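You operate a simulated robot arm through the tools that you are given. There is no shell and no other tool. Be economical: measure what you need, move in short steps, check, and stop when the job is done.

You run a simulated two-armed robot. Do the job below in one go: nothing can be reset, and whatever is moved stays where it is left.

## Task
Fill the wash tray to its yellow line and scrub the white brush clean.
Fine: put it back on the drip grate, then drain the tray and shut the green lever.

It is judged by the outcome, as a careful person would: the job done as asked, and still so three seconds after it is handed in. It fails if anything else is knocked over, pushed out of place, dropped, spilled or broken.

## Robot
Two 7-joint arms with two-finger parallel grippers on one trunk, on a base that drives. Base frame: it is fixed to the floor where the robot stands at the start and does not move with it; the origin is under the middle of the robot, x ahead of it, y to its left, z up. Readings come in mm, degrees, newtons and seconds.
The left shoulder is at the start at [70, 130, 1187], the right one opposite. With the tool pointing down near the work surface each hand reaches from about 100 to 500 mm from the robot's upright axis, wherever it stands, measured 20 degrees to its own side. Places, roughly: blue tray tap [-400, -2600, 1000]; drip grate [-700, -2800, 1000]; green drain lever [-200, -2800, 800]; wash tray [-400, -2800, 900]; white brush, yellow brush [-750, -2750, 1000]. Payload 1.57 kg a hand.
The tool frame of a hand sits at the grasp point between the pads (the TCP): z along the fingers, y along the line on which they close. The tips reach 30 mm beyond it. Largest opening 80 mm; finger width 17, thickness 12; the body of the gripper, 40 by 82 mm, starts 80 mm behind the TCP.
Orientation is that of the tool frame in the base frame, as a unit quaternion [x, y, z, w]. With the fingers straight down and closing along the base's y, the tool's x points along the base's -x, its y along +y and its z along -z.

## Interface
- The arms move only by the tool move_arm. It takes "left_motion", "right_motion" or both (then of equal length, played together; a hand with none holds still); each is a list of rows, each an object (a shift or turn left out is 0, a gripper value left out holds the last) with "claw": the finger opening in mm, from 0 to 80; "delta_pos": the shift along the tool's x, y, z in mm, a list of three; "turn": the turn, a rotation vector about the tool's x, y, z in degrees, a list of three. In form: [{"claw": claw, "delta_pos": [x, y, z], "turn": [ax, ay, az]}, ...]. A call has 1 to 10 rows; each row shifts and turns the commanded pose from where the row before left it, along the tool's axes as they then stand. A row lasts 0.2 s, in which the tool goes at most 50 mm and 8.6 degrees; a call with a longer step from one row to the next is refused whole, and so is a gripper value outside its range. A pose out of reach is approached as far as the arm can. The call stops where the force on the tool passes 90 N (or 10 N more than at its start, if that is more) or the arm is blocked; 0.2 s more then pass. Each finger travels about 108 mm/s and halts on what it meets, pressing with about 35 N; the grip force reading is that of the motor and also rises with nothing between the fingers. The clock runs only during rows and for 0.2 s after the last one: add rows that do not move to give the fingers time. The reply holds the time, the measured pose of the TCP, the force on the tool along the base axes, the opening and the grip force, in the units named above and with some noise, with the torque about the TCP (base axes, N m) and any sound that the robot's microphone picked up, and new pictures: "views" is both (left out), scene, wrist or none (wrist: the cameras of the hands that moved).
- Cameras (640 x 400 px; columns grow to the right, rows downward): "scene" is now at [132.1, 6.2, 1404.2]; the picture's right is [0.06, -1.00, 0.00], its down [-0.68, -0.04, -0.73] and it looks along [0.73, 0.05, -0.68] (base axes); focal length 253 px, centre (320, 200). "left" rides on the left gripper at [72, 7, -122] in its tool frame; the picture's right is [-0.09, 1.00, 0.00], its down [-0.84, -0.08, -0.54] and it looks along [-0.54, -0.05, 0.84] (tool axes); focal length 238 px, centre (320, 200). "right" rides on the right gripper at [72, -7, -122] in its tool frame; the picture's right is [0.09, 1.00, 0.00], its down [-0.84, 0.08, -0.54] and it looks along [-0.54, 0.05, 0.84] (tool axes); focal length 238 px, centre (320, 200). There is no depth. A picture from a camera that has moved, and an enlarged one, comes with that camera's place and axes in the base frame and with its lens.
- lift_body(by): slides the trunk up (or, below 0, down) by that many mm; the arms and the scene camera ride with it, the base frame stays. It gives what a move gives, with no picture.
- roll_base(legs): drives the robot by 1 to 6 legs, each [ahead, left, turn to the left] in mm, mm and degrees, along the robot's own axes; the way and the turn of a leg run together, so that a leg with both is an arc; at most 1500 mm and 180 degrees a leg. The arms and the cameras ride along, it lands a little off, and it stops where it bumps. It gives what a move gives, and a new picture of the scene camera.
- turn_head(pan, tilt): turns the head with the scene camera to pan (to the left, within 86 degrees either way) and tilt (down, from -29 to 69), counted from straight ahead of the robot. It gives what a move gives, and a new picture of the scene camera.
- zoom(camera, box): a new picture of the part [left, top, right, bottom] of that camera's present view, enlarged. It takes no simulated time.
- sign_off(): hands the job in; it is judged then, once.

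Go step by step. Nothing tells you exact positions but the pictures and the camera data: compare them with the known pose of the tool, close in by small moves and look again before you grip or let go. The budget is 120 turns and 260 pictures, counting those below and the enlarged ones. Unless the task says otherwise, let go and move clear before handing in, and close with one line.

The tools are called after "Call:" as name(argument=value, ...) on one line, values as JSON. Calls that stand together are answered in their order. move_arm: Moves the arms, as the interface text tells. Its arguments: {"type":"object","properties":{"left_motion":{"type":"array"},"right_motion":{"type":"array"},"views":{"type":"string","enum":["both","scene","wrist","none"]}},"required":[]} The other tools are called the same way: lift_body (by) slides the trunk up or down; roll_base (legs) drives the base; turn_head (pan, tilt) turns the head that bears the scene camera; zoom (camera, box) takes an enlarged picture of a part of a camera's view; sign_off () hands the job in.

At the start:

```text
time: 0.0
left_position: [371.7, 160.5, 1237.2]
left_tool_rot: [-0.002, 1.0, -0.001, 0.0]
left_force: [0.3, -0.3, -0.6]
left_ft_torque: [-0.01, -0.01, 0.02]
left_opening: 80.1
left_grip_force: 0.1
right_position: [426.6, -156.7, 1131.1]
right_tool_rot: [0.001, 1.0, 0.0, 0.0]
right_force: [0.0, -0.3, -0.5]
right_ft_torque: [0.02, -0.03, -0.01]
right_opening: 80.4
right_grip_force: 0.1
trunk travel left (down, up): [-825.0, 115.0]
robot x, y, heading: [0.1, -2.9, -0.0]
head pan, tilt: [3.6, 42.8]
```

scene: 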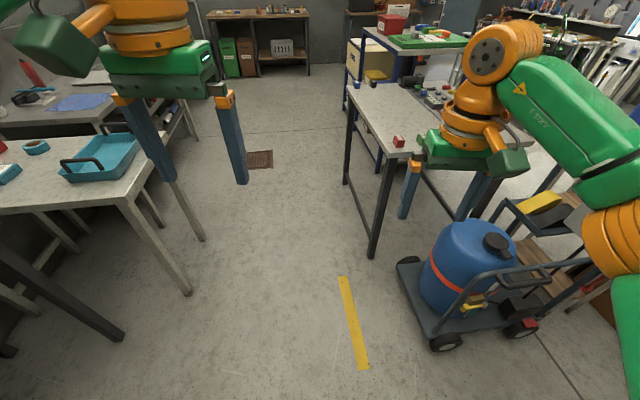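
right: 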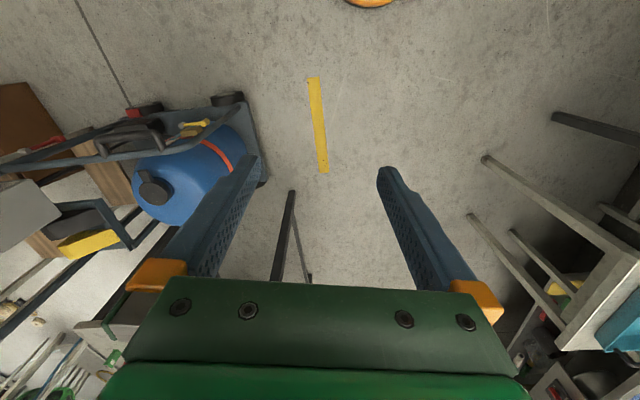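
left: 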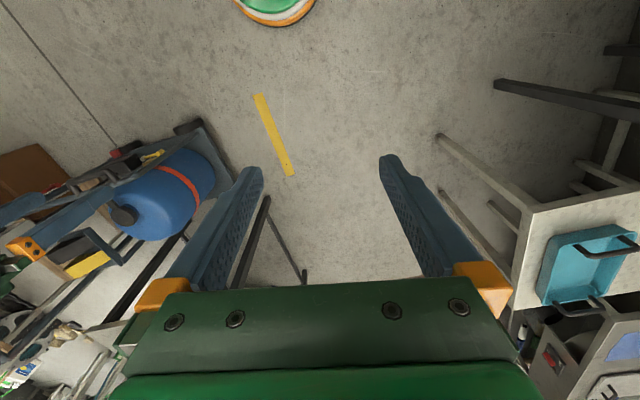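

I see a workshop; the wash station is behind and to the right of me. First I look right to plan the drive.

Call:
turn_head(pan=-85, tilt=25)

```text
time: 1.6
left_position: [370.8, 160.6, 1236.8]
left_tool_rot: [-0.001, 1.0, -0.001, 0.0]
left_force: [-0.7, 0.5, 0.4]
left_ft_torque: [0.02, 0.02, 0.0]
left_opening: 80.0
left_grip_force: 0.0
right_position: [426.5, -156.3, 1130.7]
right_tool_rot: [0.0, 1.0, 0.0, 0.0]
right_force: [1.5, -0.3, -0.7]
right_ft_torque: [-0.03, 0.0, 0.02]
right_opening: 80.0
right_grip_force: 0.2
trunk travel left (down, up): [-825.0, 115.0]
robot x, y, heading: [-2.5, 4.8, -0.1]
head pan, tilt: [-85.0, 25.0]
camera scene: at [57.3, -90.8, 1431.6], right [-1.0, -0.09, 0.0], down [-0.04, 0.42, -0.91], along [0.08, -0.9, -0.42], focal length 253 px, centre (320, 200)
```

scene: 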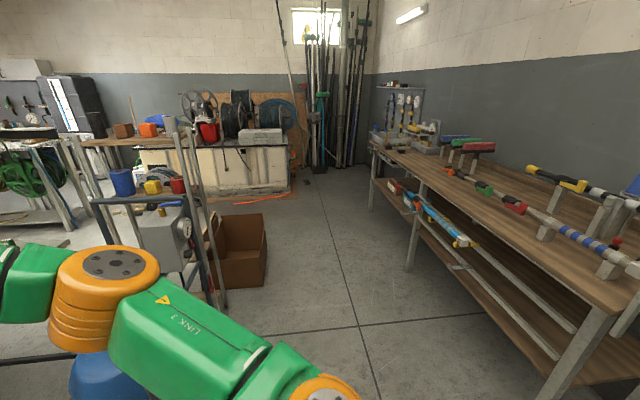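

Call:
zoom(camera="scene", box=[340, 70, 500, 170])

Call:
turn_head(pan=-85, tilt=50)

```text
4.00 times, centred on (420, 120) of scene
camera zoom: at [57.3, -90.8, 1431.6], right [-1.0, -0.09, 0.0], down [-0.04, 0.42, -0.91], along [0.08, -0.9, -0.42], focal length 1012 px, centre (-80, 520)
```

zoom: 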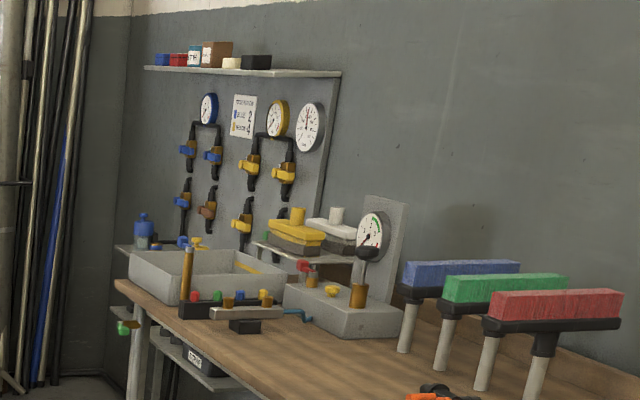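

```text
time: 2.5
left_position: [371.9, 161.1, 1236.3]
left_tool_rot: [-0.001, 1.0, 0.0, -0.001]
left_force: [-0.4, 0.2, -0.4]
left_ft_torque: [0.0, 0.0, 0.04]
left_opening: 80.1
left_grip_force: 0.1
right_position: [426.9, -155.2, 1130.7]
right_tool_rot: [0.0, 1.0, 0.0, 0.0]
right_force: [0.2, 0.4, 0.1]
right_ft_torque: [0.02, 0.01, 0.0]
right_opening: 80.2
right_grip_force: 0.0
trunk travel left (down, up): [-825.0, 115.0]
robot x, y, heading: [1.3, 0.0, -0.0]
head pan, tilt: [-85.0, 50.0]
camera scene: at [55.9, -75.7, 1394.2], right [-1.0, -0.09, 0.0], down [-0.07, 0.76, -0.64], along [0.06, -0.64, -0.77], focal length 253 px, centre (320, 200)
```

scene: 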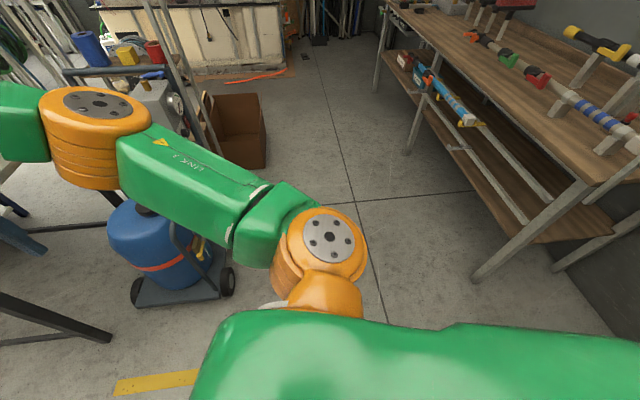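

The wash station is at the far end of the right-hand bench, with a clear aisle to it. I turn to face along the aisle and drive part of the way.

Call:
roll_base(legs=[[0, 0, -90]])

Call:
turn_head(pan=0, tilt=35)

```text
time: 6.7
left_position: [169.2, -367.3, 1235.7]
left_tool_rot: [0.699, 0.715, 0.0, -0.001]
left_force: [0.8, 0.5, 0.0]
left_ft_torque: [-0.03, 0.03, -0.02]
left_opening: 79.8
left_grip_force: 0.0
right_position: [-145.2, -429.5, 1131.4]
right_tool_rot: [0.699, 0.715, 0.0, 0.0]
right_force: [0.2, 0.4, 0.4]
right_ft_torque: [-0.02, -0.02, 0.01]
right_opening: 80.0
right_grip_force: 0.0
trunk travel left (down, up): [-825.0, 115.0]
robot x, y, heading: [-0.8, -2.1, -88.7]
head pan, tilt: [-85.0, 50.0]
camera scene: at [-76.2, -57.8, 1394.1], right [-0.11, 0.99, 0.0], down [0.76, 0.08, -0.64], along [-0.64, -0.07, -0.77], focal length 253 px, centre (320, 200)
```

scene: 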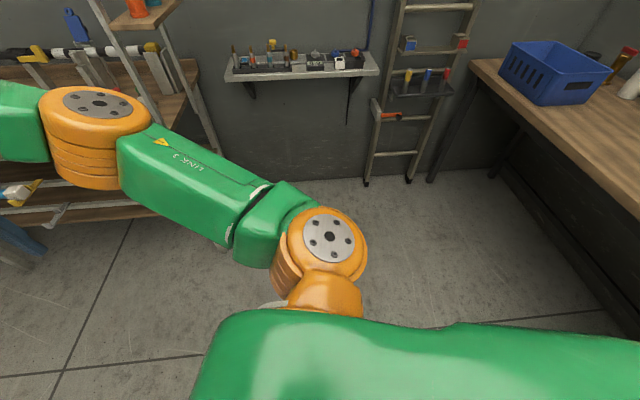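

```text
time: 8.3
left_position: [169.1, -366.9, 1236.7]
left_tool_rot: [0.699, 0.715, 0.0, -0.001]
left_force: [0.2, 0.6, -0.3]
left_ft_torque: [-0.01, 0.0, -0.02]
left_opening: 79.9
left_grip_force: 0.0
right_position: [-146.2, -430.9, 1131.3]
right_tool_rot: [0.699, 0.715, 0.0, 0.0]
right_force: [-1.0, -0.1, -0.3]
right_ft_torque: [0.01, -0.01, -0.01]
right_opening: 79.8
right_grip_force: 0.0
trunk travel left (down, up): [-825.0, 115.0]
robot x, y, heading: [0.5, 1.2, -88.6]
head pan, tilt: [0.0, 35.0]
camera scene: at [2.0, -137.3, 1415.8], right [-1.0, -0.02, 0.0], down [-0.01, 0.57, -0.82], along [0.02, -0.82, -0.57], focal length 253 px, centre (320, 200)
```

scene: 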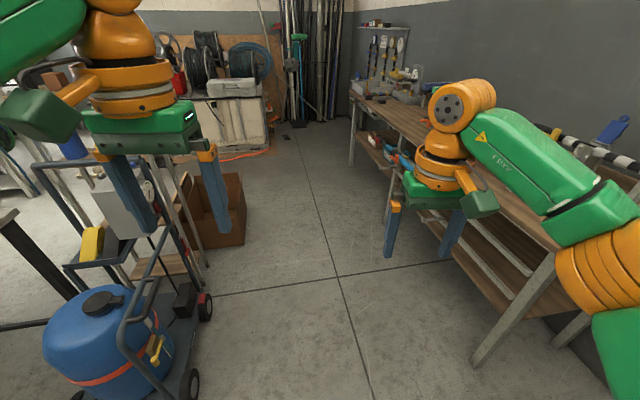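

The bench is rotated roughly 12° relative to my frame. I drive down the aisle, keeping clear on both sides, then turn to face the bench.

Call:
roll_base(legs=[[1450, 60, 0]])

Call:
turn_head(pan=-30, tilt=30)

```text
time: 15.5
left_position: [261.4, -1827.3, 1237.1]
left_tool_rot: [0.698, 0.716, -0.001, -0.002]
left_force: [-0.2, 0.1, -0.2]
left_ft_torque: [0.01, 0.0, 0.02]
left_opening: 79.9
left_grip_force: 0.0
right_position: [-54.5, -1888.4, 1130.9]
right_tool_rot: [0.699, 0.715, 0.0, 0.0]
right_force: [-0.2, 0.0, -0.6]
right_ft_torque: [0.0, -0.01, -0.04]
right_opening: 80.1
right_grip_force: 0.1
trunk travel left (down, up): [-825.0, 115.0]
robot x, y, heading: [92.3, -1459.3, -88.6]
head pan, tilt: [0.0, 35.0]
camera scene: at [94.7, -1596.3, 1415.9], right [-1.0, -0.02, 0.0], down [-0.01, 0.57, -0.82], along [0.02, -0.82, -0.57], focal length 253 px, centre (320, 200)
```

scene: 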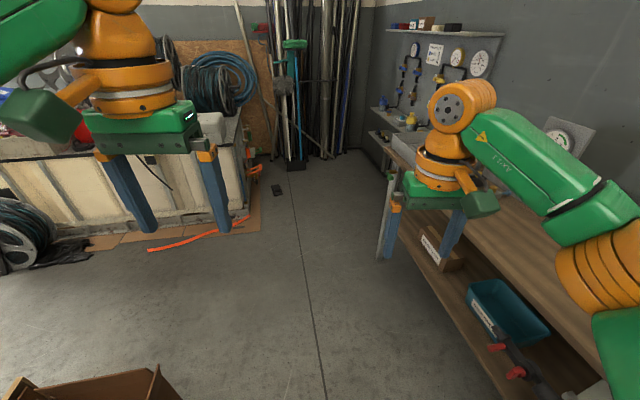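

```text
time: 16.5
left_position: [261.1, -1827.5, 1237.1]
left_tool_rot: [0.699, 0.715, 0.001, -0.001]
left_force: [0.7, -0.3, -0.8]
left_ft_torque: [-0.03, 0.0, -0.02]
left_opening: 79.8
left_grip_force: 0.0
right_position: [-54.0, -1891.0, 1132.0]
right_tool_rot: [0.699, 0.715, -0.001, 0.0]
right_force: [0.1, 0.0, -0.4]
right_ft_torque: [-0.02, -0.02, 0.02]
right_opening: 79.9
right_grip_force: 0.1
trunk travel left (down, up): [-825.0, 115.0]
robot x, y, heading: [89.9, -1460.2, -88.9]
head pan, tilt: [-30.0, 30.0]
camera scene: at [49.4, -1588.4, 1423.6], right [-0.88, 0.48, 0.0], down [0.24, 0.44, -0.87], along [-0.42, -0.76, -0.5], focal length 253 px, centre (320, 200)
```

scene: 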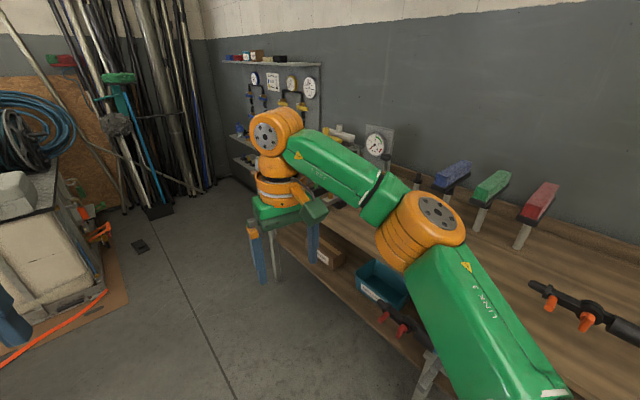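

Call:
roll_base(legs=[[1140, 150, 0], [0, 0, -79]])

Call:
turn_head(pan=0, tilt=30)

```text
time: 25.7
left_position: [-55.7, -2844.3, 1236.8]
left_tool_rot: [0.993, 0.115, 0.001, -0.002]
left_force: [-0.7, -0.5, -0.8]
left_ft_torque: [0.01, 0.0, 0.01]
left_opening: 80.2
left_grip_force: 0.0
right_position: [-182.5, -2548.6, 1130.8]
right_tool_rot: [0.993, 0.116, 0.0, 0.0]
right_force: [-0.2, 0.6, 0.4]
right_ft_torque: [-0.01, 0.02, 0.04]
right_opening: 80.0
right_grip_force: 0.0
trunk travel left (down, up): [-825.0, 115.0]
robot x, y, heading: [268.7, -2606.1, -166.9]
head pan, tilt: [-30.0, 30.0]
camera scene: at [132.3, -2588.4, 1423.6], right [0.29, 0.96, 0.0], down [0.48, -0.14, -0.87], along [-0.83, 0.25, -0.5], focal length 253 px, centre (320, 200)
```

scene: 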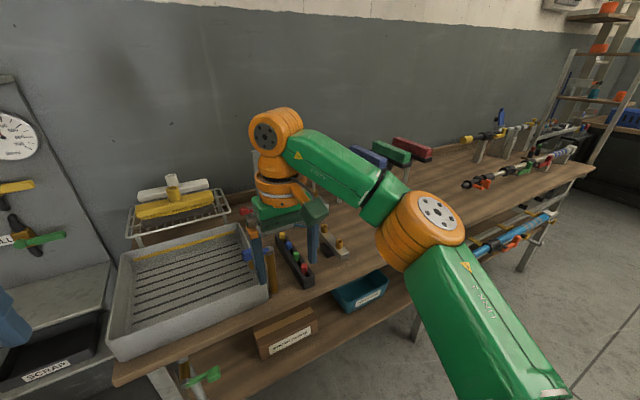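

```text
time: 26.7
left_position: [-56.4, -2845.5, 1236.8]
left_tool_rot: [0.993, 0.116, 0.0, -0.001]
left_force: [0.4, 0.2, 0.1]
left_ft_torque: [0.01, 0.01, 0.01]
left_opening: 79.8
left_grip_force: 0.0
right_position: [-181.9, -2548.3, 1130.0]
right_tool_rot: [0.993, 0.115, -0.001, 0.0]
right_force: [-0.1, -0.1, -0.2]
right_ft_torque: [-0.01, -0.02, -0.03]
right_opening: 79.9
right_grip_force: 0.1
trunk travel left (down, up): [-825.0, 115.0]
robot x, y, heading: [269.4, -2603.3, -166.7]
head pan, tilt: [0.0, 30.0]
camera scene: at [130.7, -2634.6, 1423.6], right [-0.23, 0.97, 0.0], down [0.49, 0.11, -0.87], along [-0.84, -0.2, -0.5], focal length 253 px, centre (320, 200)
```

scene: 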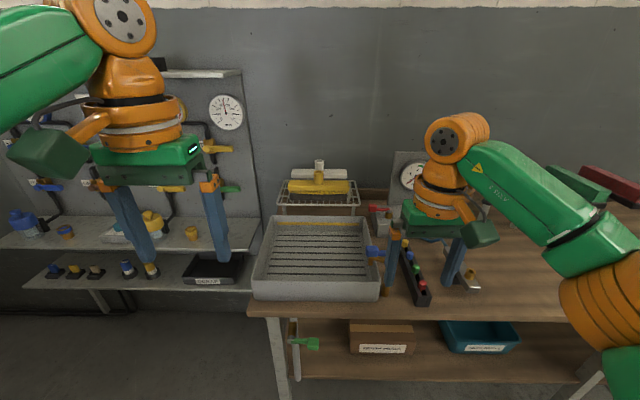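

Call:
zoom(camera="scene", box=[240, 145, 400, 245])

Call:
zoom(camera="scene", box=[240, 225, 480, 375])

Call:
zoom(camera="right", box=[0, 0, 640, 400])

Call:
zoom(camera="left", box=[0, 0, 640, 400])

```text
4.00 times, centred on (320, 195) of scene
camera zoom: at [130.7, -2634.6, 1423.6], right [-0.23, 0.97, 0.0], down [0.49, 0.11, -0.87], along [-0.84, -0.2, -0.5], focal length 1012 px, centre (320, 220)
```

zoom: 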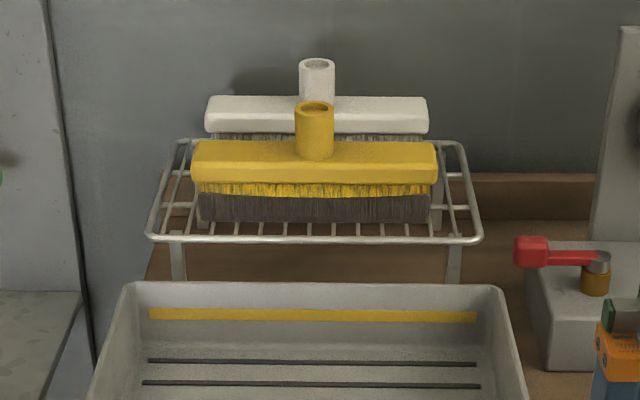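

```text
2.67 times, centred on (360, 300) of scene
camera zoom: at [130.7, -2634.6, 1423.6], right [-0.23, 0.97, 0.0], down [0.49, 0.11, -0.87], along [-0.84, -0.2, -0.5], focal length 674 px, centre (213, -67)
```

zoom: 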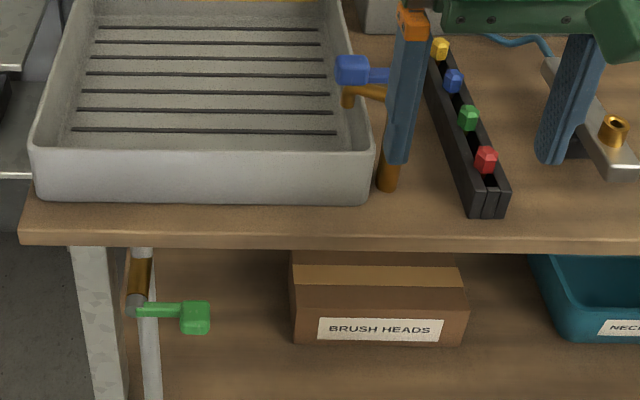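

```text
1.00 times, centred on (320, 200) of right (not enlarged: the box is as wide or as high as the picture)
camera zoom: at [-112.8, -2525.8, 1252.7], right [0.32, -0.95, 0.0], down [-0.8, -0.27, 0.54], along [-0.51, -0.17, -0.84], focal length 238 px, centre (320, 200)
```

zoom: 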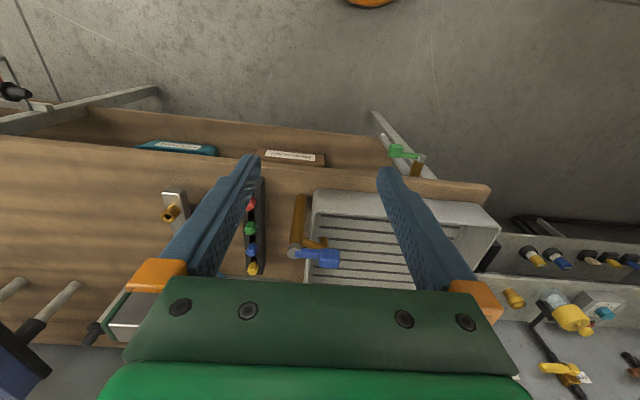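

```text
1.00 times, centred on (320, 200) of left (not enlarged: the box is as wide or as high as the picture)
camera zoom: at [14.7, -2833.4, 1359.1], right [0.14, -0.99, 0.0], down [-0.83, -0.12, 0.54], along [-0.54, -0.07, -0.84], focal length 238 px, centre (320, 200)
```

zoom: 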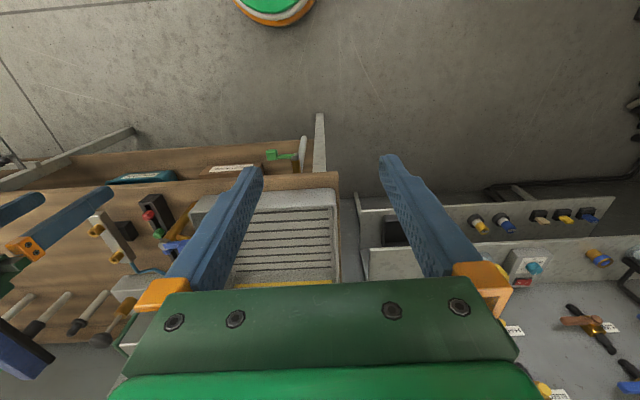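

The blue knob triangulates to about (-384, -2620, 979) and the green lever knob to about (-227, -2740, 787). The brushes sit on a grate behind the tray, white at the back. I drive closer.

Call:
roll_base(legs=[[200, 0, 0]])

Call:
zoom(camera="right", box=[0, 0, 640, 400])

Call:
zoom(camera="left", box=[0, 0, 640, 400])

```text
time: 28.3
left_position: [-247.6, -2889.6, 1237.8]
left_tool_rot: [0.993, 0.116, 0.0, -0.001]
left_force: [0.0, -0.3, 0.4]
left_ft_torque: [0.01, 0.05, 0.01]
left_opening: 79.7
left_grip_force: 0.0
right_position: [-374.3, -2594.7, 1132.7]
right_tool_rot: [0.993, 0.115, -0.001, 0.0]
right_force: [0.1, -1.0, 0.1]
right_ft_torque: [0.0, 0.02, -0.01]
right_opening: 79.9
right_grip_force: 0.1
trunk travel left (down, up): [-825.0, 115.0]
robot x, y, heading: [74.4, -2650.9, -167.1]
head pan, tilt: [0.0, 30.0]
camera scene: at [-59.9, -2679.8, 1424.1], right [-0.23, 0.97, 0.0], down [0.48, 0.11, -0.87], along [-0.84, -0.2, -0.5], focal length 253 px, centre (320, 200)
```

scene: 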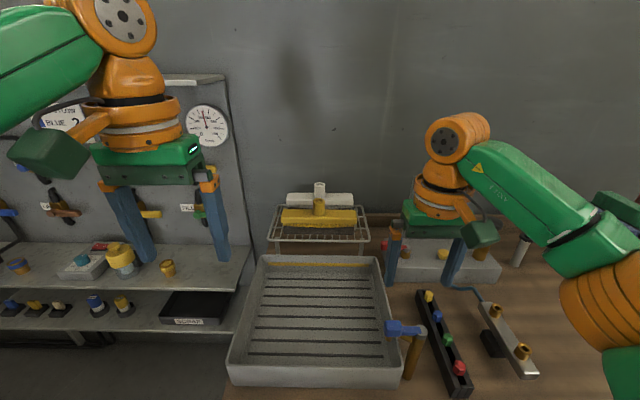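

```text
1.00 times, centred on (320, 200) of right (not enlarged: the box is as wide or as high as the picture)
camera zoom: at [-304.2, -2571.2, 1253.9], right [0.32, -0.95, 0.0], down [-0.8, -0.27, 0.54], along [-0.52, -0.17, -0.84], focal length 238 px, centre (320, 200)
```

zoom: 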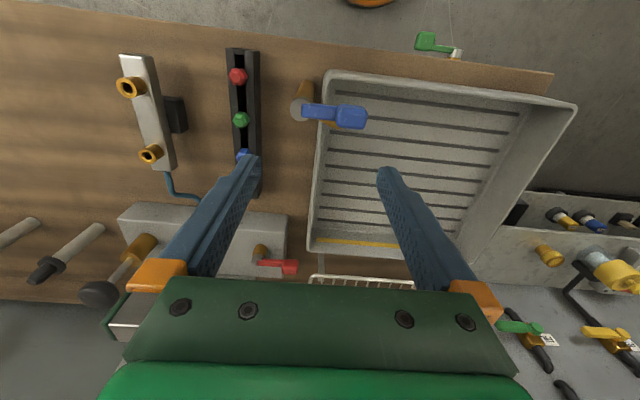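

```text
1.00 times, centred on (320, 200) of left (not enlarged: the box is as wide or as high as the picture)
camera zoom: at [-175.9, -2878.7, 1360.2], right [0.14, -0.99, 0.0], down [-0.83, -0.12, 0.54], along [-0.54, -0.07, -0.84], focal length 238 px, centre (320, 200)
```

zoom: 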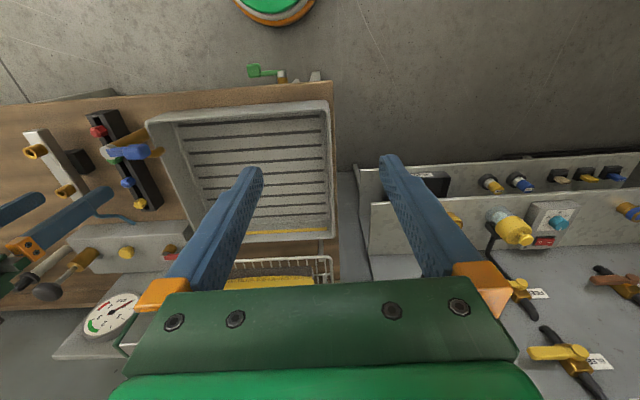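

Call:
zoom(camera="scene", box=[240, 170, 400, 270])

Call:
zoom(camera="right", box=[270, 20, 510, 170])

Call:
zoom(camera="scene", box=[340, 280, 500, 380])

```text
4.00 times, centred on (320, 220) of scene
camera zoom: at [-59.9, -2679.8, 1424.1], right [-0.23, 0.97, 0.0], down [0.48, 0.11, -0.87], along [-0.84, -0.2, -0.5], focal length 1012 px, centre (320, 120)
```

zoom: 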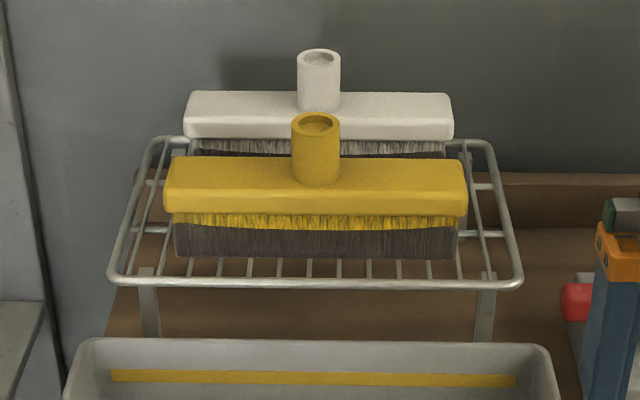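

```text
2.67 times, centred on (390, 95) of right
camera zoom: at [-304.2, -2571.2, 1253.9], right [0.32, -0.95, 0.0], down [-0.8, -0.27, 0.54], along [-0.52, -0.17, -0.84], focal length 636 px, centre (133, 480)
```

zoom: 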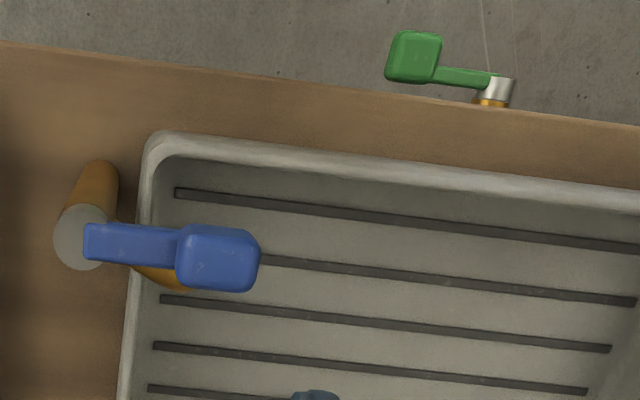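

```text
4.00 times, centred on (420, 330) of scene
camera zoom: at [-59.9, -2679.8, 1424.1], right [-0.23, 0.97, 0.0], down [0.48, 0.11, -0.87], along [-0.84, -0.2, -0.5], focal length 1012 px, centre (-80, -320)
```

zoom: 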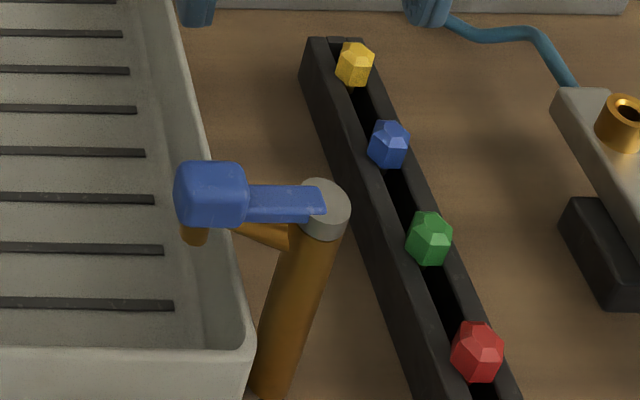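

White socket top is about (-745, -2843, 1073), far from me; I need to know how close the base can get. I look straight down at the bench edge.

Call:
turn_head(pan=0, tilt=69)

```text
time: 29.3
left_position: [-250.9, -2890.9, 1236.7]
left_tool_rot: [0.993, 0.116, 0.001, -0.001]
left_force: [-0.3, -0.9, -0.3]
left_ft_torque: [-0.01, 0.03, -0.01]
left_opening: 80.0
left_grip_force: 0.0
right_position: [-377.3, -2594.8, 1131.0]
right_tool_rot: [0.993, 0.115, 0.0, 0.0]
right_force: [0.0, -0.6, -0.6]
right_ft_torque: [-0.01, 0.07, 0.01]
right_opening: 79.9
right_grip_force: 0.2
trunk travel left (down, up): [-825.0, 115.0]
robot x, y, heading: [74.2, -2651.7, -166.6]
head pan, tilt: [0.0, 68.8]
camera scene: at [-30.8, -2672.8, 1372.2], right [-0.23, 0.97, 0.0], down [0.91, 0.21, -0.36], along [-0.35, -0.08, -0.93], focal length 253 px, centre (320, 200)
```

scene: 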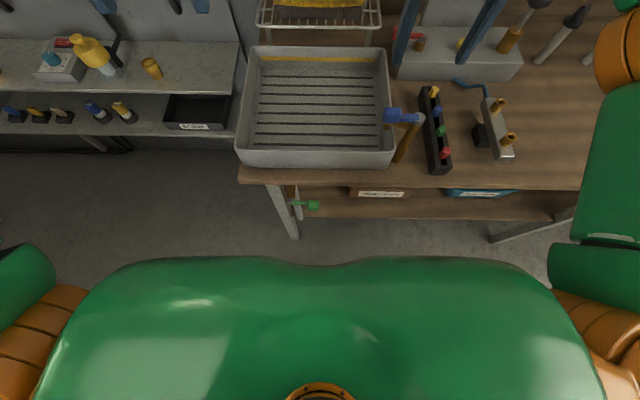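

Call:
zoom(camera="scene", box=[250, 165, 346, 225])

Call:
zoom(camera="left", box=[230, 50, 342, 120])

Call:
zoom(camera="scene", box=[230, 40, 430, 165])

```text
6.67 times, centred on (298, 195) of scene
camera zoom: at [-30.8, -2672.8, 1372.2], right [-0.23, 0.97, 0.0], down [0.91, 0.21, -0.36], along [-0.35, -0.08, -0.93], focal length 1686 px, centre (467, 233)
```

zoom: 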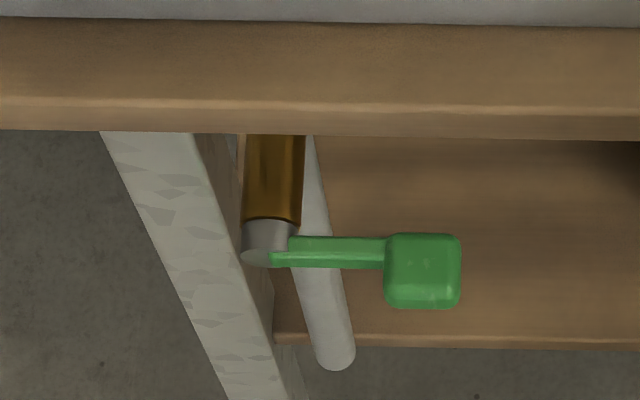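

```text
5.71 times, centred on (286, 85) of left
camera zoom: at [-180.1, -2879.6, 1359.1], right [0.14, -0.99, 0.0], down [-0.83, -0.12, 0.54], along [-0.54, -0.07, -0.84], focal length 1362 px, centre (514, 857)
```

zoom: 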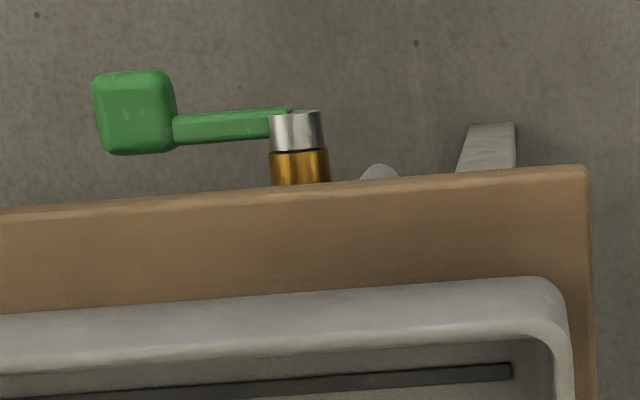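

```text
3.20 times, centred on (330, 102) of scene
camera zoom: at [-30.8, -2672.8, 1372.2], right [-0.23, 0.97, 0.0], down [0.91, 0.21, -0.36], along [-0.35, -0.08, -0.93], focal length 809 px, centre (288, 512)
```

zoom: 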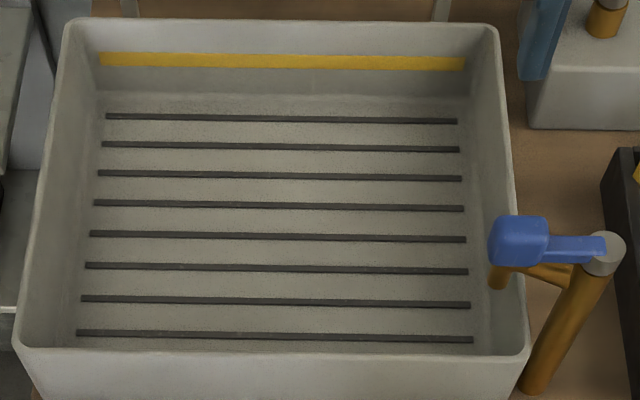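

The tap knob is at about (-350, -2618, 1012) on a vertical pivot to its right. I close the right fingers and put them just behind the knob (far side) to test pulling it towards me.

Call:
move_arm(right_motion=[{"claw": 0}, {"delta_pos": [-14, 28, 0]}, {"delta_pos": [0, 0, 40]}, {"delta_pos": [0, 0, 30]}, {}])

Call:
zoom(camera="scene", box=[340, 60, 500, 160])

Call:
zoom(camera="right", box=[200, 60, 440, 210])

```text
time: 30.5
left_position: [-250.4, -2892.3, 1237.2]
left_tool_rot: [0.993, 0.115, 0.0, -0.001]
left_force: [0.3, -0.3, -0.5]
left_ft_torque: [0.03, 0.0, -0.03]
left_opening: 80.2
left_grip_force: 0.0
right_position: [-384.1, -2626.6, 1060.0]
right_tool_rot: [0.993, 0.116, -0.001, -0.001]
right_force: [0.3, 0.1, -0.2]
right_ft_torque: [0.01, 0.01, -0.03]
right_opening: 0.1
right_grip_force: 21.1
trunk travel left (down, up): [-825.0, 115.0]
robot x, y, heading: [72.7, -2652.7, -166.6]
head pan, tilt: [0.0, 68.8]
camera scene: at [-30.2, -2673.8, 1372.1], right [-0.23, 0.97, 0.0], down [0.91, 0.21, -0.36], along [-0.35, -0.08, -0.93], focal length 253 px, centre (320, 200)
camera right: at [-314.9, -2603.8, 1182.9], right [0.32, -0.95, 0.0], down [-0.8, -0.27, 0.54], along [-0.51, -0.17, -0.84], focal length 238 px, centre (320, 200)
```

scene: 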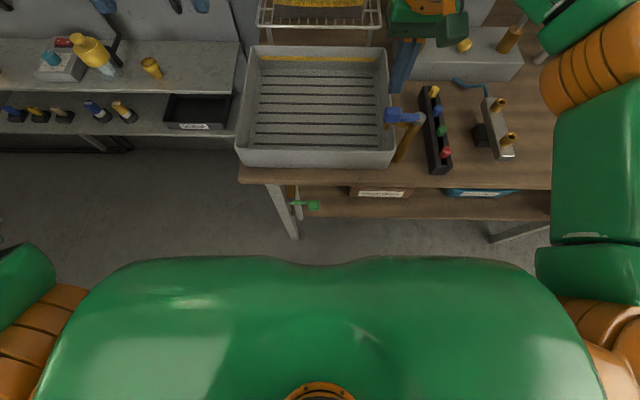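
right: 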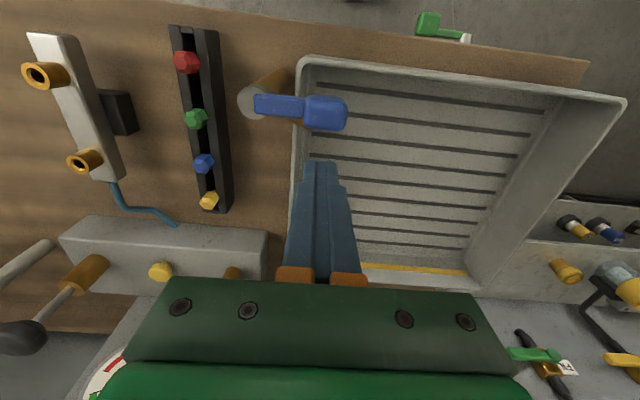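

```text
4.00 times, centred on (420, 110) of scene
camera zoom: at [-30.2, -2673.8, 1372.1], right [-0.23, 0.97, 0.0], down [0.91, 0.21, -0.36], along [-0.35, -0.08, -0.93], focal length 1012 px, centre (-80, 560)
```

zoom: 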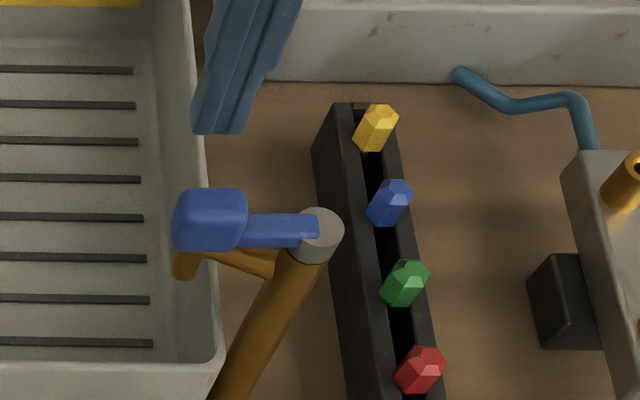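

```text
2.67 times, centred on (320, 135) of right
camera zoom: at [-314.9, -2603.8, 1182.9], right [0.32, -0.95, 0.0], down [-0.8, -0.27, 0.54], along [-0.51, -0.17, -0.84], focal length 636 px, centre (320, 373)
```

zoom: 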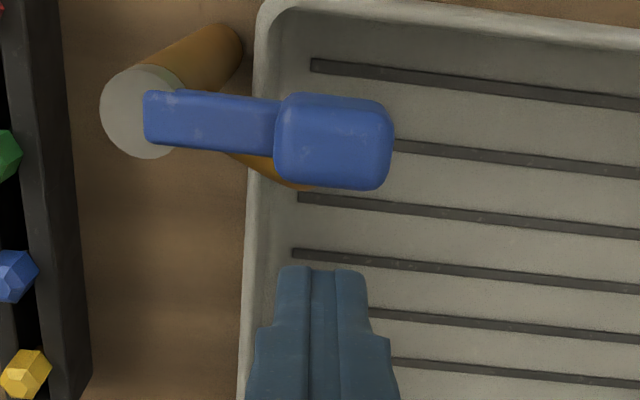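

Call:
move_arm(right_motion=[{"delta_pos": [0, 0, 27]}, {"delta_pos": [12, 0, 0]}, {"delta_pos": [7, 2, 0]}, {"delta_pos": [7, 2, 0]}, {}])

Call:
zoom(camera="scene", box=[340, 60, 500, 160])

```text
time: 31.7
left_position: [-250.9, -2891.0, 1236.7]
left_tool_rot: [0.993, 0.116, 0.001, -0.001]
left_force: [0.1, 0.9, -0.3]
left_ft_torque: [0.02, 0.01, 0.01]
left_opening: 80.2
left_grip_force: 0.0
right_position: [-357.3, -2623.7, 1035.0]
right_tool_rot: [0.993, 0.114, -0.001, 0.0]
right_force: [0.0, 0.9, 0.5]
right_ft_torque: [0.01, 0.02, -0.03]
right_opening: 0.1
right_grip_force: 21.5
trunk travel left (down, up): [-825.0, 115.0]
robot x, y, heading: [72.5, -2651.1, -167.0]
head pan, tilt: [0.0, 68.8]
camera scene: at [-31.0, -2672.8, 1372.1], right [-0.23, 0.97, 0.0], down [0.91, 0.21, -0.36], along [-0.35, -0.08, -0.93], focal length 253 px, centre (320, 200)
camera right: at [-289.1, -2600.2, 1155.6], right [0.32, -0.95, 0.0], down [-0.8, -0.27, 0.54], along [-0.51, -0.17, -0.84], focal length 238 px, centre (320, 200)
```

scene: 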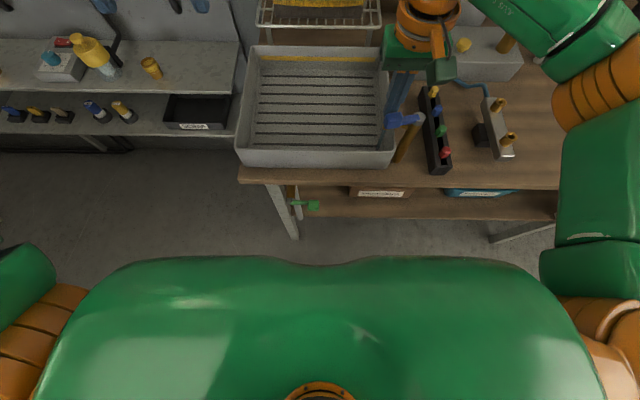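
right: 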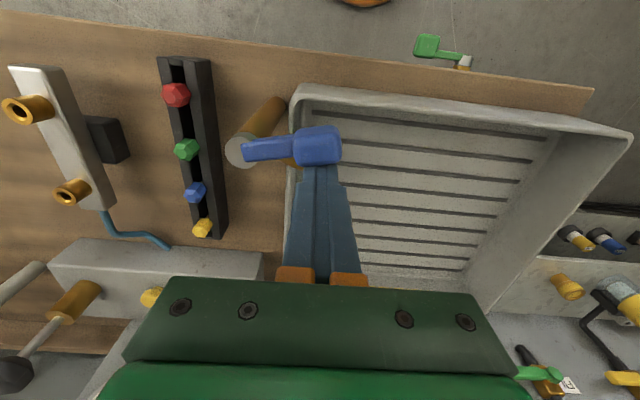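

```text
4.00 times, centred on (420, 110) of scene
camera zoom: at [-31.0, -2672.8, 1372.1], right [-0.23, 0.97, 0.0], down [0.91, 0.21, -0.36], along [-0.35, -0.08, -0.93], focal length 1012 px, centre (-80, 560)
```

zoom: 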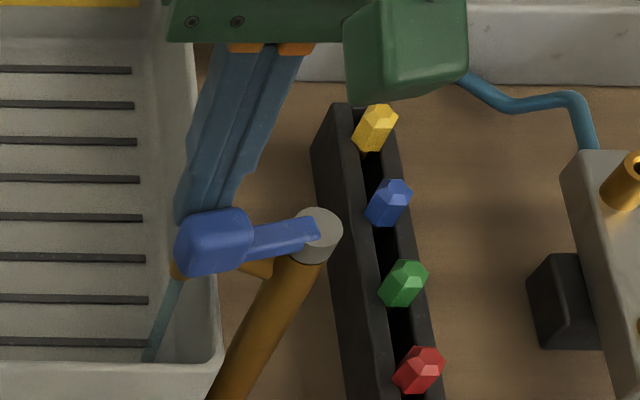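

Pulling the lever towards me opens the tap; water is running. I open it further and watch the level.

Call:
move_arm(right_motion=[{"delta_pos": [10, 1.3, 0]}, {"delta_pos": [11, -1.3, 0]}, {"delta_pos": [11.6, -4, 0]}, {"delta_pos": [8, -4.9, 0]}, {}, {}, {}, {}, {}, {}], views="none")

Call:
zoom(camera="scene", box=[230, 35, 470, 185])

```text
time: 33.9
left_position: [-250.8, -2891.5, 1235.8]
left_tool_rot: [0.993, 0.116, 0.001, -0.001]
left_force: [0.2, -1.1, -0.5]
left_ft_torque: [-0.01, 0.01, -0.01]
left_opening: 80.1
left_grip_force: 0.0
right_position: [-321.3, -2605.0, 1034.4]
right_tool_rot: [0.993, 0.115, 0.0, 0.0]
right_force: [1.2, 0.4, 0.1]
right_ft_torque: [0.0, -0.04, -0.02]
right_opening: 0.0
right_grip_force: 21.9
trunk travel left (down, up): [-825.0, 115.0]
robot x, y, heading: [73.6, -2651.2, -166.9]
head pan, tilt: [0.0, 68.8]
```

```text
2.67 times, centred on (350, 110) of scene
camera zoom: at [-30.6, -2672.8, 1372.1], right [-0.23, 0.97, 0.0], down [0.91, 0.21, -0.36], along [-0.35, -0.08, -0.93], focal length 674 px, centre (240, 440)
```

zoom: 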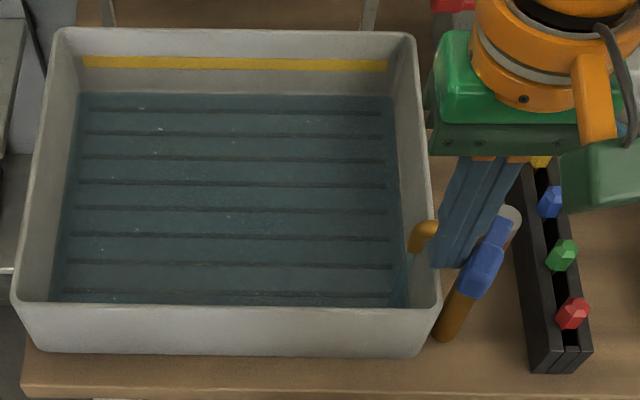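

Call:
move_arm(right_motion=[{}, {}, {}, {}, {}, {}], views="none")

Call:
zoom(camera="scene", box=[230, 35, 470, 185])

```text
time: 35.3
left_position: [-251.6, -2890.3, 1237.1]
left_tool_rot: [0.993, 0.115, 0.0, -0.001]
left_force: [0.0, 0.2, 0.3]
left_ft_torque: [0.0, 0.02, -0.01]
left_opening: 80.0
left_grip_force: 0.1
right_position: [-320.3, -2605.4, 1034.7]
right_tool_rot: [0.993, 0.115, 0.0, 0.0]
right_force: [-0.7, -0.1, -0.7]
right_ft_torque: [0.0, -0.01, -0.01]
right_opening: 0.0
right_grip_force: 21.4
trunk travel left (down, up): [-825.0, 115.0]
robot x, y, heading: [74.8, -2648.8, -166.6]
head pan, tilt: [0.0, 68.8]
```

```text
2.67 times, centred on (350, 110) of scene
camera zoom: at [-30.6, -2672.8, 1372.1], right [-0.23, 0.97, 0.0], down [0.91, 0.21, -0.36], along [-0.35, -0.08, -0.93], focal length 674 px, centre (240, 440)
```

zoom: 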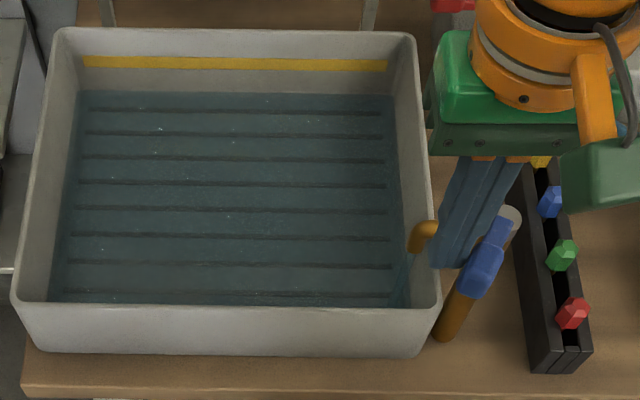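

Call:
move_arm(right_motion=[{"delta_pos": [10, -9.5, 0]}, {"delta_pos": [7, -11, 0]}, {}, {}, {}, {}, {}, {}, {}, {}], views="none")

Call:
zoom(camera="scene", box=[230, 35, 470, 185])

Call:
move_arm(right_motion=[{}, {}, {}, {}, {}, {}, {}, {}, {}, {}], views="none")

Call:
zoom(camera="scene", box=[230, 35, 470, 185])

```text
time: 37.5
left_position: [-251.3, -2891.2, 1236.2]
left_tool_rot: [0.993, 0.116, 0.001, -0.002]
left_force: [-0.1, -0.3, -0.8]
left_ft_torque: [-0.04, -0.03, -0.03]
left_opening: 80.0
left_grip_force: 0.0
right_position: [-310.1, -2581.4, 1034.6]
right_tool_rot: [0.993, 0.115, 0.0, 0.0]
right_force: [0.0, -0.6, 0.3]
right_ft_torque: [0.01, 0.03, 0.01]
right_opening: 0.0
right_grip_force: 21.2
trunk travel left (down, up): [-825.0, 115.0]
robot x, y, heading: [76.1, -2648.9, -167.0]
head pan, tilt: [0.0, 68.8]
```

```text
2.67 times, centred on (350, 110) of scene
camera zoom: at [-30.6, -2672.8, 1372.1], right [-0.23, 0.97, 0.0], down [0.91, 0.21, -0.36], along [-0.35, -0.08, -0.93], focal length 674 px, centre (240, 440)
```

zoom: 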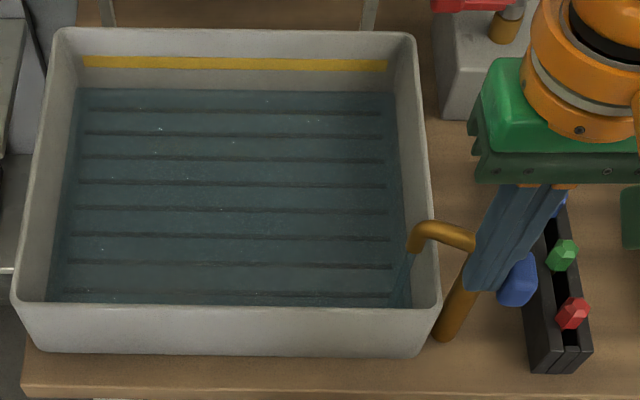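

```text
time: 39.7
left_position: [-251.3, -2891.1, 1236.8]
left_tool_rot: [0.993, 0.116, 0.0, -0.001]
left_force: [-0.4, 0.1, -1.1]
left_ft_torque: [-0.03, 0.0, 0.04]
left_opening: 80.0
left_grip_force: 0.1
right_position: [-309.5, -2582.7, 1033.8]
right_tool_rot: [0.993, 0.114, 0.0, 0.0]
right_force: [-0.7, -0.4, -0.2]
right_ft_torque: [0.0, 0.01, -0.03]
right_opening: 0.0
right_grip_force: 22.1
trunk travel left (down, up): [-825.0, 115.0]
robot x, y, heading: [75.5, -2647.1, -166.8]
head pan, tilt: [0.0, 68.8]
```

```text
2.67 times, centred on (350, 110) of scene
camera zoom: at [-30.6, -2672.8, 1372.1], right [-0.23, 0.97, 0.0], down [0.91, 0.21, -0.36], along [-0.35, -0.08, -0.93], focal length 674 px, centre (240, 440)
```

zoom: 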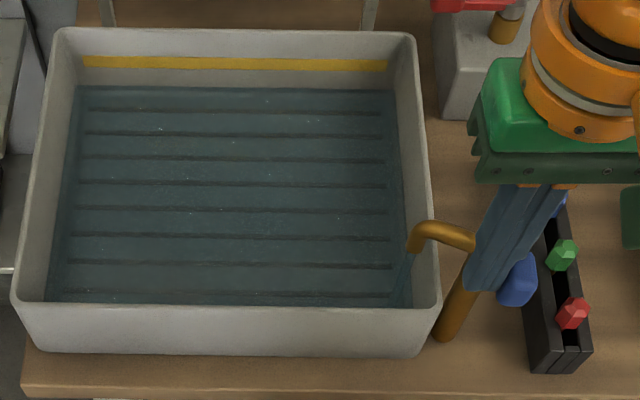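

The level rises steadily. While it fills I move the fingers over to the other side of the knob, ready to close it.

Call:
move_arm(right_motion=[{"delta_pos": [0, 0, -45]}, {"delta_pos": [0, -26, 0]}, {"delta_pos": [0, -26, 0]}, {"delta_pos": [0, 0, 45]}, {}, {}, {}, {}, {}, {}], views="none")

Call:
move_arm(right_motion=[{}, {}, {}, {}, {}, {}, {}, {}, {}, {}], views="none")

Call:
move_arm(right_motion=[{}, {}, {}, {}, {}, {}, {}, {}, {}, {}], views="none")

Call:
zoom(camera="scene", box=[230, 35, 470, 185])

```text
time: 41.9
left_position: [-252.1, -2890.8, 1236.0]
left_tool_rot: [0.993, 0.116, 0.001, -0.002]
left_force: [-0.2, -0.4, 0.1]
left_ft_torque: [-0.02, 0.01, 0.03]
left_opening: 80.3
left_grip_force: 0.1
right_position: [-322.7, -2531.4, 1033.4]
right_tool_rot: [0.993, 0.115, 0.0, 0.0]
right_force: [0.8, 0.7, 0.1]
right_ft_torque: [-0.02, -0.01, -0.01]
right_opening: 0.1
right_grip_force: 21.2
trunk travel left (down, up): [-825.0, 115.0]
robot x, y, heading: [74.2, -2649.1, -166.8]
head pan, tilt: [0.0, 68.8]
```

```text
time: 44.1
left_position: [-250.7, -2891.0, 1236.0]
left_tool_rot: [0.993, 0.116, 0.0, 0.0]
left_force: [-0.5, -0.2, -0.3]
left_ft_torque: [0.01, 0.0, 0.01]
left_opening: 80.0
left_grip_force: 0.0
right_position: [-321.5, -2530.1, 1032.9]
right_tool_rot: [0.993, 0.115, 0.0, 0.0]
right_force: [0.2, 0.0, -0.9]
right_ft_torque: [-0.02, -0.03, 0.01]
right_opening: 0.2
right_grip_force: 21.2
trunk travel left (down, up): [-825.0, 115.0]
robot x, y, heading: [73.1, -2650.9, -167.1]
head pan, tilt: [0.0, 68.8]
```

```text
time: 46.3
left_position: [-250.0, -2891.1, 1236.6]
left_tool_rot: [0.993, 0.117, 0.001, -0.001]
left_force: [-0.8, 0.3, 0.1]
left_ft_torque: [-0.01, -0.02, 0.0]
left_opening: 80.0
left_grip_force: 0.2
right_position: [-321.1, -2530.2, 1032.4]
right_tool_rot: [0.993, 0.115, 0.0, 0.0]
right_force: [0.8, -0.5, -0.4]
right_ft_torque: [0.01, 0.03, 0.0]
right_opening: 0.2
right_grip_force: 20.9
trunk travel left (down, up): [-825.0, 115.0]
robot x, y, heading: [74.9, -2648.7, -167.2]
head pan, tilt: [0.0, 68.8]
```

```text
2.67 times, centred on (350, 110) of scene
camera zoom: at [-30.6, -2672.8, 1372.1], right [-0.23, 0.97, 0.0], down [0.91, 0.21, -0.36], along [-0.35, -0.08, -0.93], focal length 674 px, centre (240, 440)
```

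zoom: 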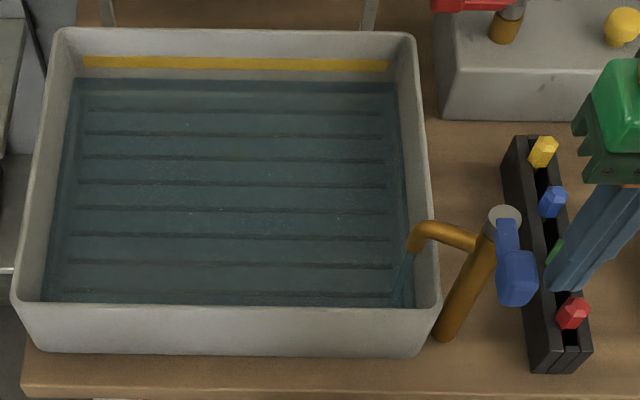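

Call:
move_arm(right_motion=[{}, {}, {}, {}, {}, {}, {}, {}, {}, {}], views="none")

Call:
move_arm(right_motion=[{}, {}, {}, {}, {}, {}, {}, {}, {}, {}], views="none")

Call:
move_arm(right_motion=[{}, {}, {}, {}, {}, {}, {}, {}, {}, {}], views="none")

Call:
zoom(camera="scene", box=[230, 35, 390, 135])

Call:
zoom(camera="right", box=[200, 60, 440, 210])

```text
time: 48.5
left_position: [-250.7, -2891.9, 1236.4]
left_tool_rot: [0.993, 0.115, 0.001, -0.001]
left_force: [-0.8, -0.2, 0.7]
left_ft_torque: [0.0, 0.03, -0.05]
left_opening: 80.2
left_grip_force: 0.1
right_position: [-322.5, -2531.6, 1034.0]
right_tool_rot: [0.993, 0.115, 0.0, 0.0]
right_force: [0.3, -1.3, 0.1]
right_ft_torque: [-0.02, 0.03, 0.0]
right_opening: 0.0
right_grip_force: 21.2
trunk travel left (down, up): [-825.0, 115.0]
robot x, y, heading: [74.5, -2650.2, -166.6]
head pan, tilt: [0.0, 68.8]
```

```text
time: 50.7
left_position: [-251.1, -2890.8, 1237.3]
left_tool_rot: [0.993, 0.115, 0.001, 0.0]
left_force: [-0.1, 0.4, -0.3]
left_ft_torque: [0.0, 0.02, -0.01]
left_opening: 80.1
left_grip_force: 0.0
right_position: [-322.0, -2530.7, 1032.8]
right_tool_rot: [0.993, 0.115, -0.001, 0.0]
right_force: [0.4, -0.3, 0.1]
right_ft_torque: [-0.02, 0.01, 0.03]
right_opening: 0.1
right_grip_force: 20.8
trunk travel left (down, up): [-825.0, 115.0]
robot x, y, heading: [77.2, -2649.3, -166.9]
head pan, tilt: [0.0, 68.8]
```

```text
time: 52.9
left_position: [-251.1, -2891.3, 1236.3]
left_tool_rot: [0.993, 0.116, 0.001, 0.0]
left_force: [-0.2, -0.2, 0.7]
left_ft_torque: [0.02, -0.03, 0.0]
left_opening: 79.9
left_grip_force: 0.0
right_position: [-321.0, -2530.2, 1033.6]
right_tool_rot: [0.993, 0.115, 0.0, 0.0]
right_force: [0.0, -0.4, -0.3]
right_ft_torque: [-0.01, -0.02, -0.01]
right_opening: 0.0
right_grip_force: 21.6
trunk travel left (down, up): [-825.0, 115.0]
robot x, y, heading: [75.2, -2653.4, -166.7]
head pan, tilt: [0.0, 68.8]
```

```text
4.00 times, centred on (310, 85) of scene
camera zoom: at [-30.6, -2672.8, 1372.1], right [-0.23, 0.97, 0.0], down [0.91, 0.21, -0.36], along [-0.35, -0.08, -0.93], focal length 1012 px, centre (360, 660)
```

zoom: 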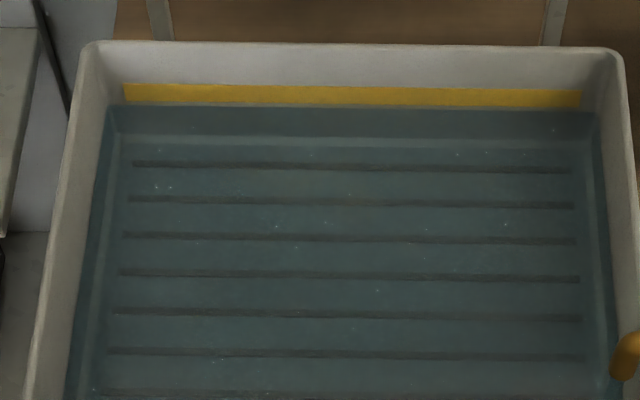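

```text
2.67 times, centred on (320, 135) of right
camera zoom: at [-252.3, -2507.4, 1155.0], right [0.32, -0.95, 0.0], down [-0.8, -0.27, 0.54], along [-0.51, -0.17, -0.84], focal length 636 px, centre (320, 373)
```

zoom: 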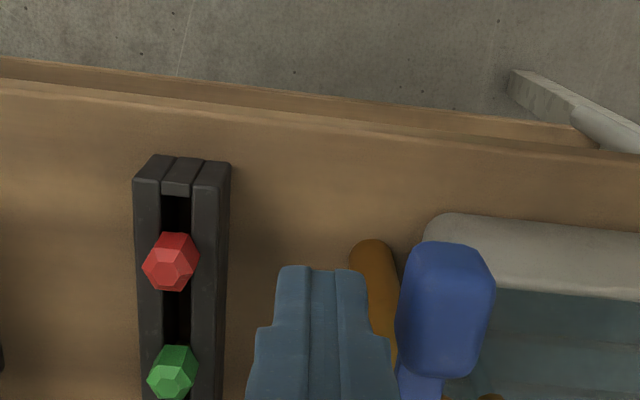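

Call:
move_arm(right_motion=[{}, {}, {}, {}, {}, {}, {}, {}, {}, {}], views="none")

Call:
zoom(camera="scene", box=[230, 35, 390, 135])

```text
time: 55.1
left_position: [-251.1, -2892.0, 1235.7]
left_tool_rot: [0.993, 0.115, 0.0, -0.001]
left_force: [-0.7, 0.0, -0.4]
left_ft_torque: [-0.01, -0.02, 0.0]
left_opening: 79.8
left_grip_force: 0.0
right_position: [-321.1, -2530.8, 1033.0]
right_tool_rot: [0.993, 0.114, 0.0, 0.0]
right_force: [0.3, 0.0, -0.2]
right_ft_torque: [-0.01, 0.01, 0.03]
right_opening: 0.1
right_grip_force: 20.7
trunk travel left (down, up): [-825.0, 115.0]
robot x, y, heading: [74.9, -2649.8, -166.7]
head pan, tilt: [0.0, 68.8]
```

```text
4.00 times, centred on (310, 85) of scene
camera zoom: at [-30.6, -2672.8, 1372.1], right [-0.23, 0.97, 0.0], down [0.91, 0.21, -0.36], along [-0.35, -0.08, -0.93], focal length 1012 px, centre (360, 660)
```

zoom: 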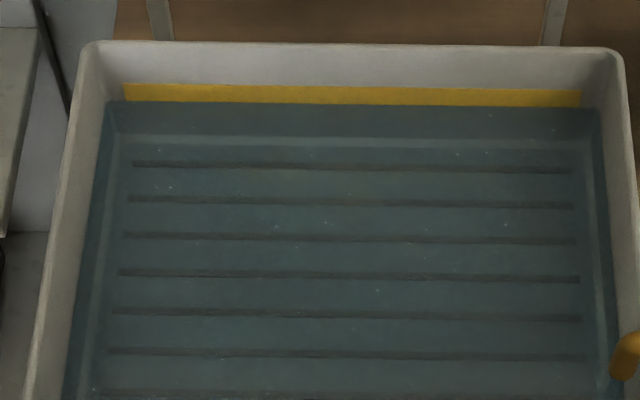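

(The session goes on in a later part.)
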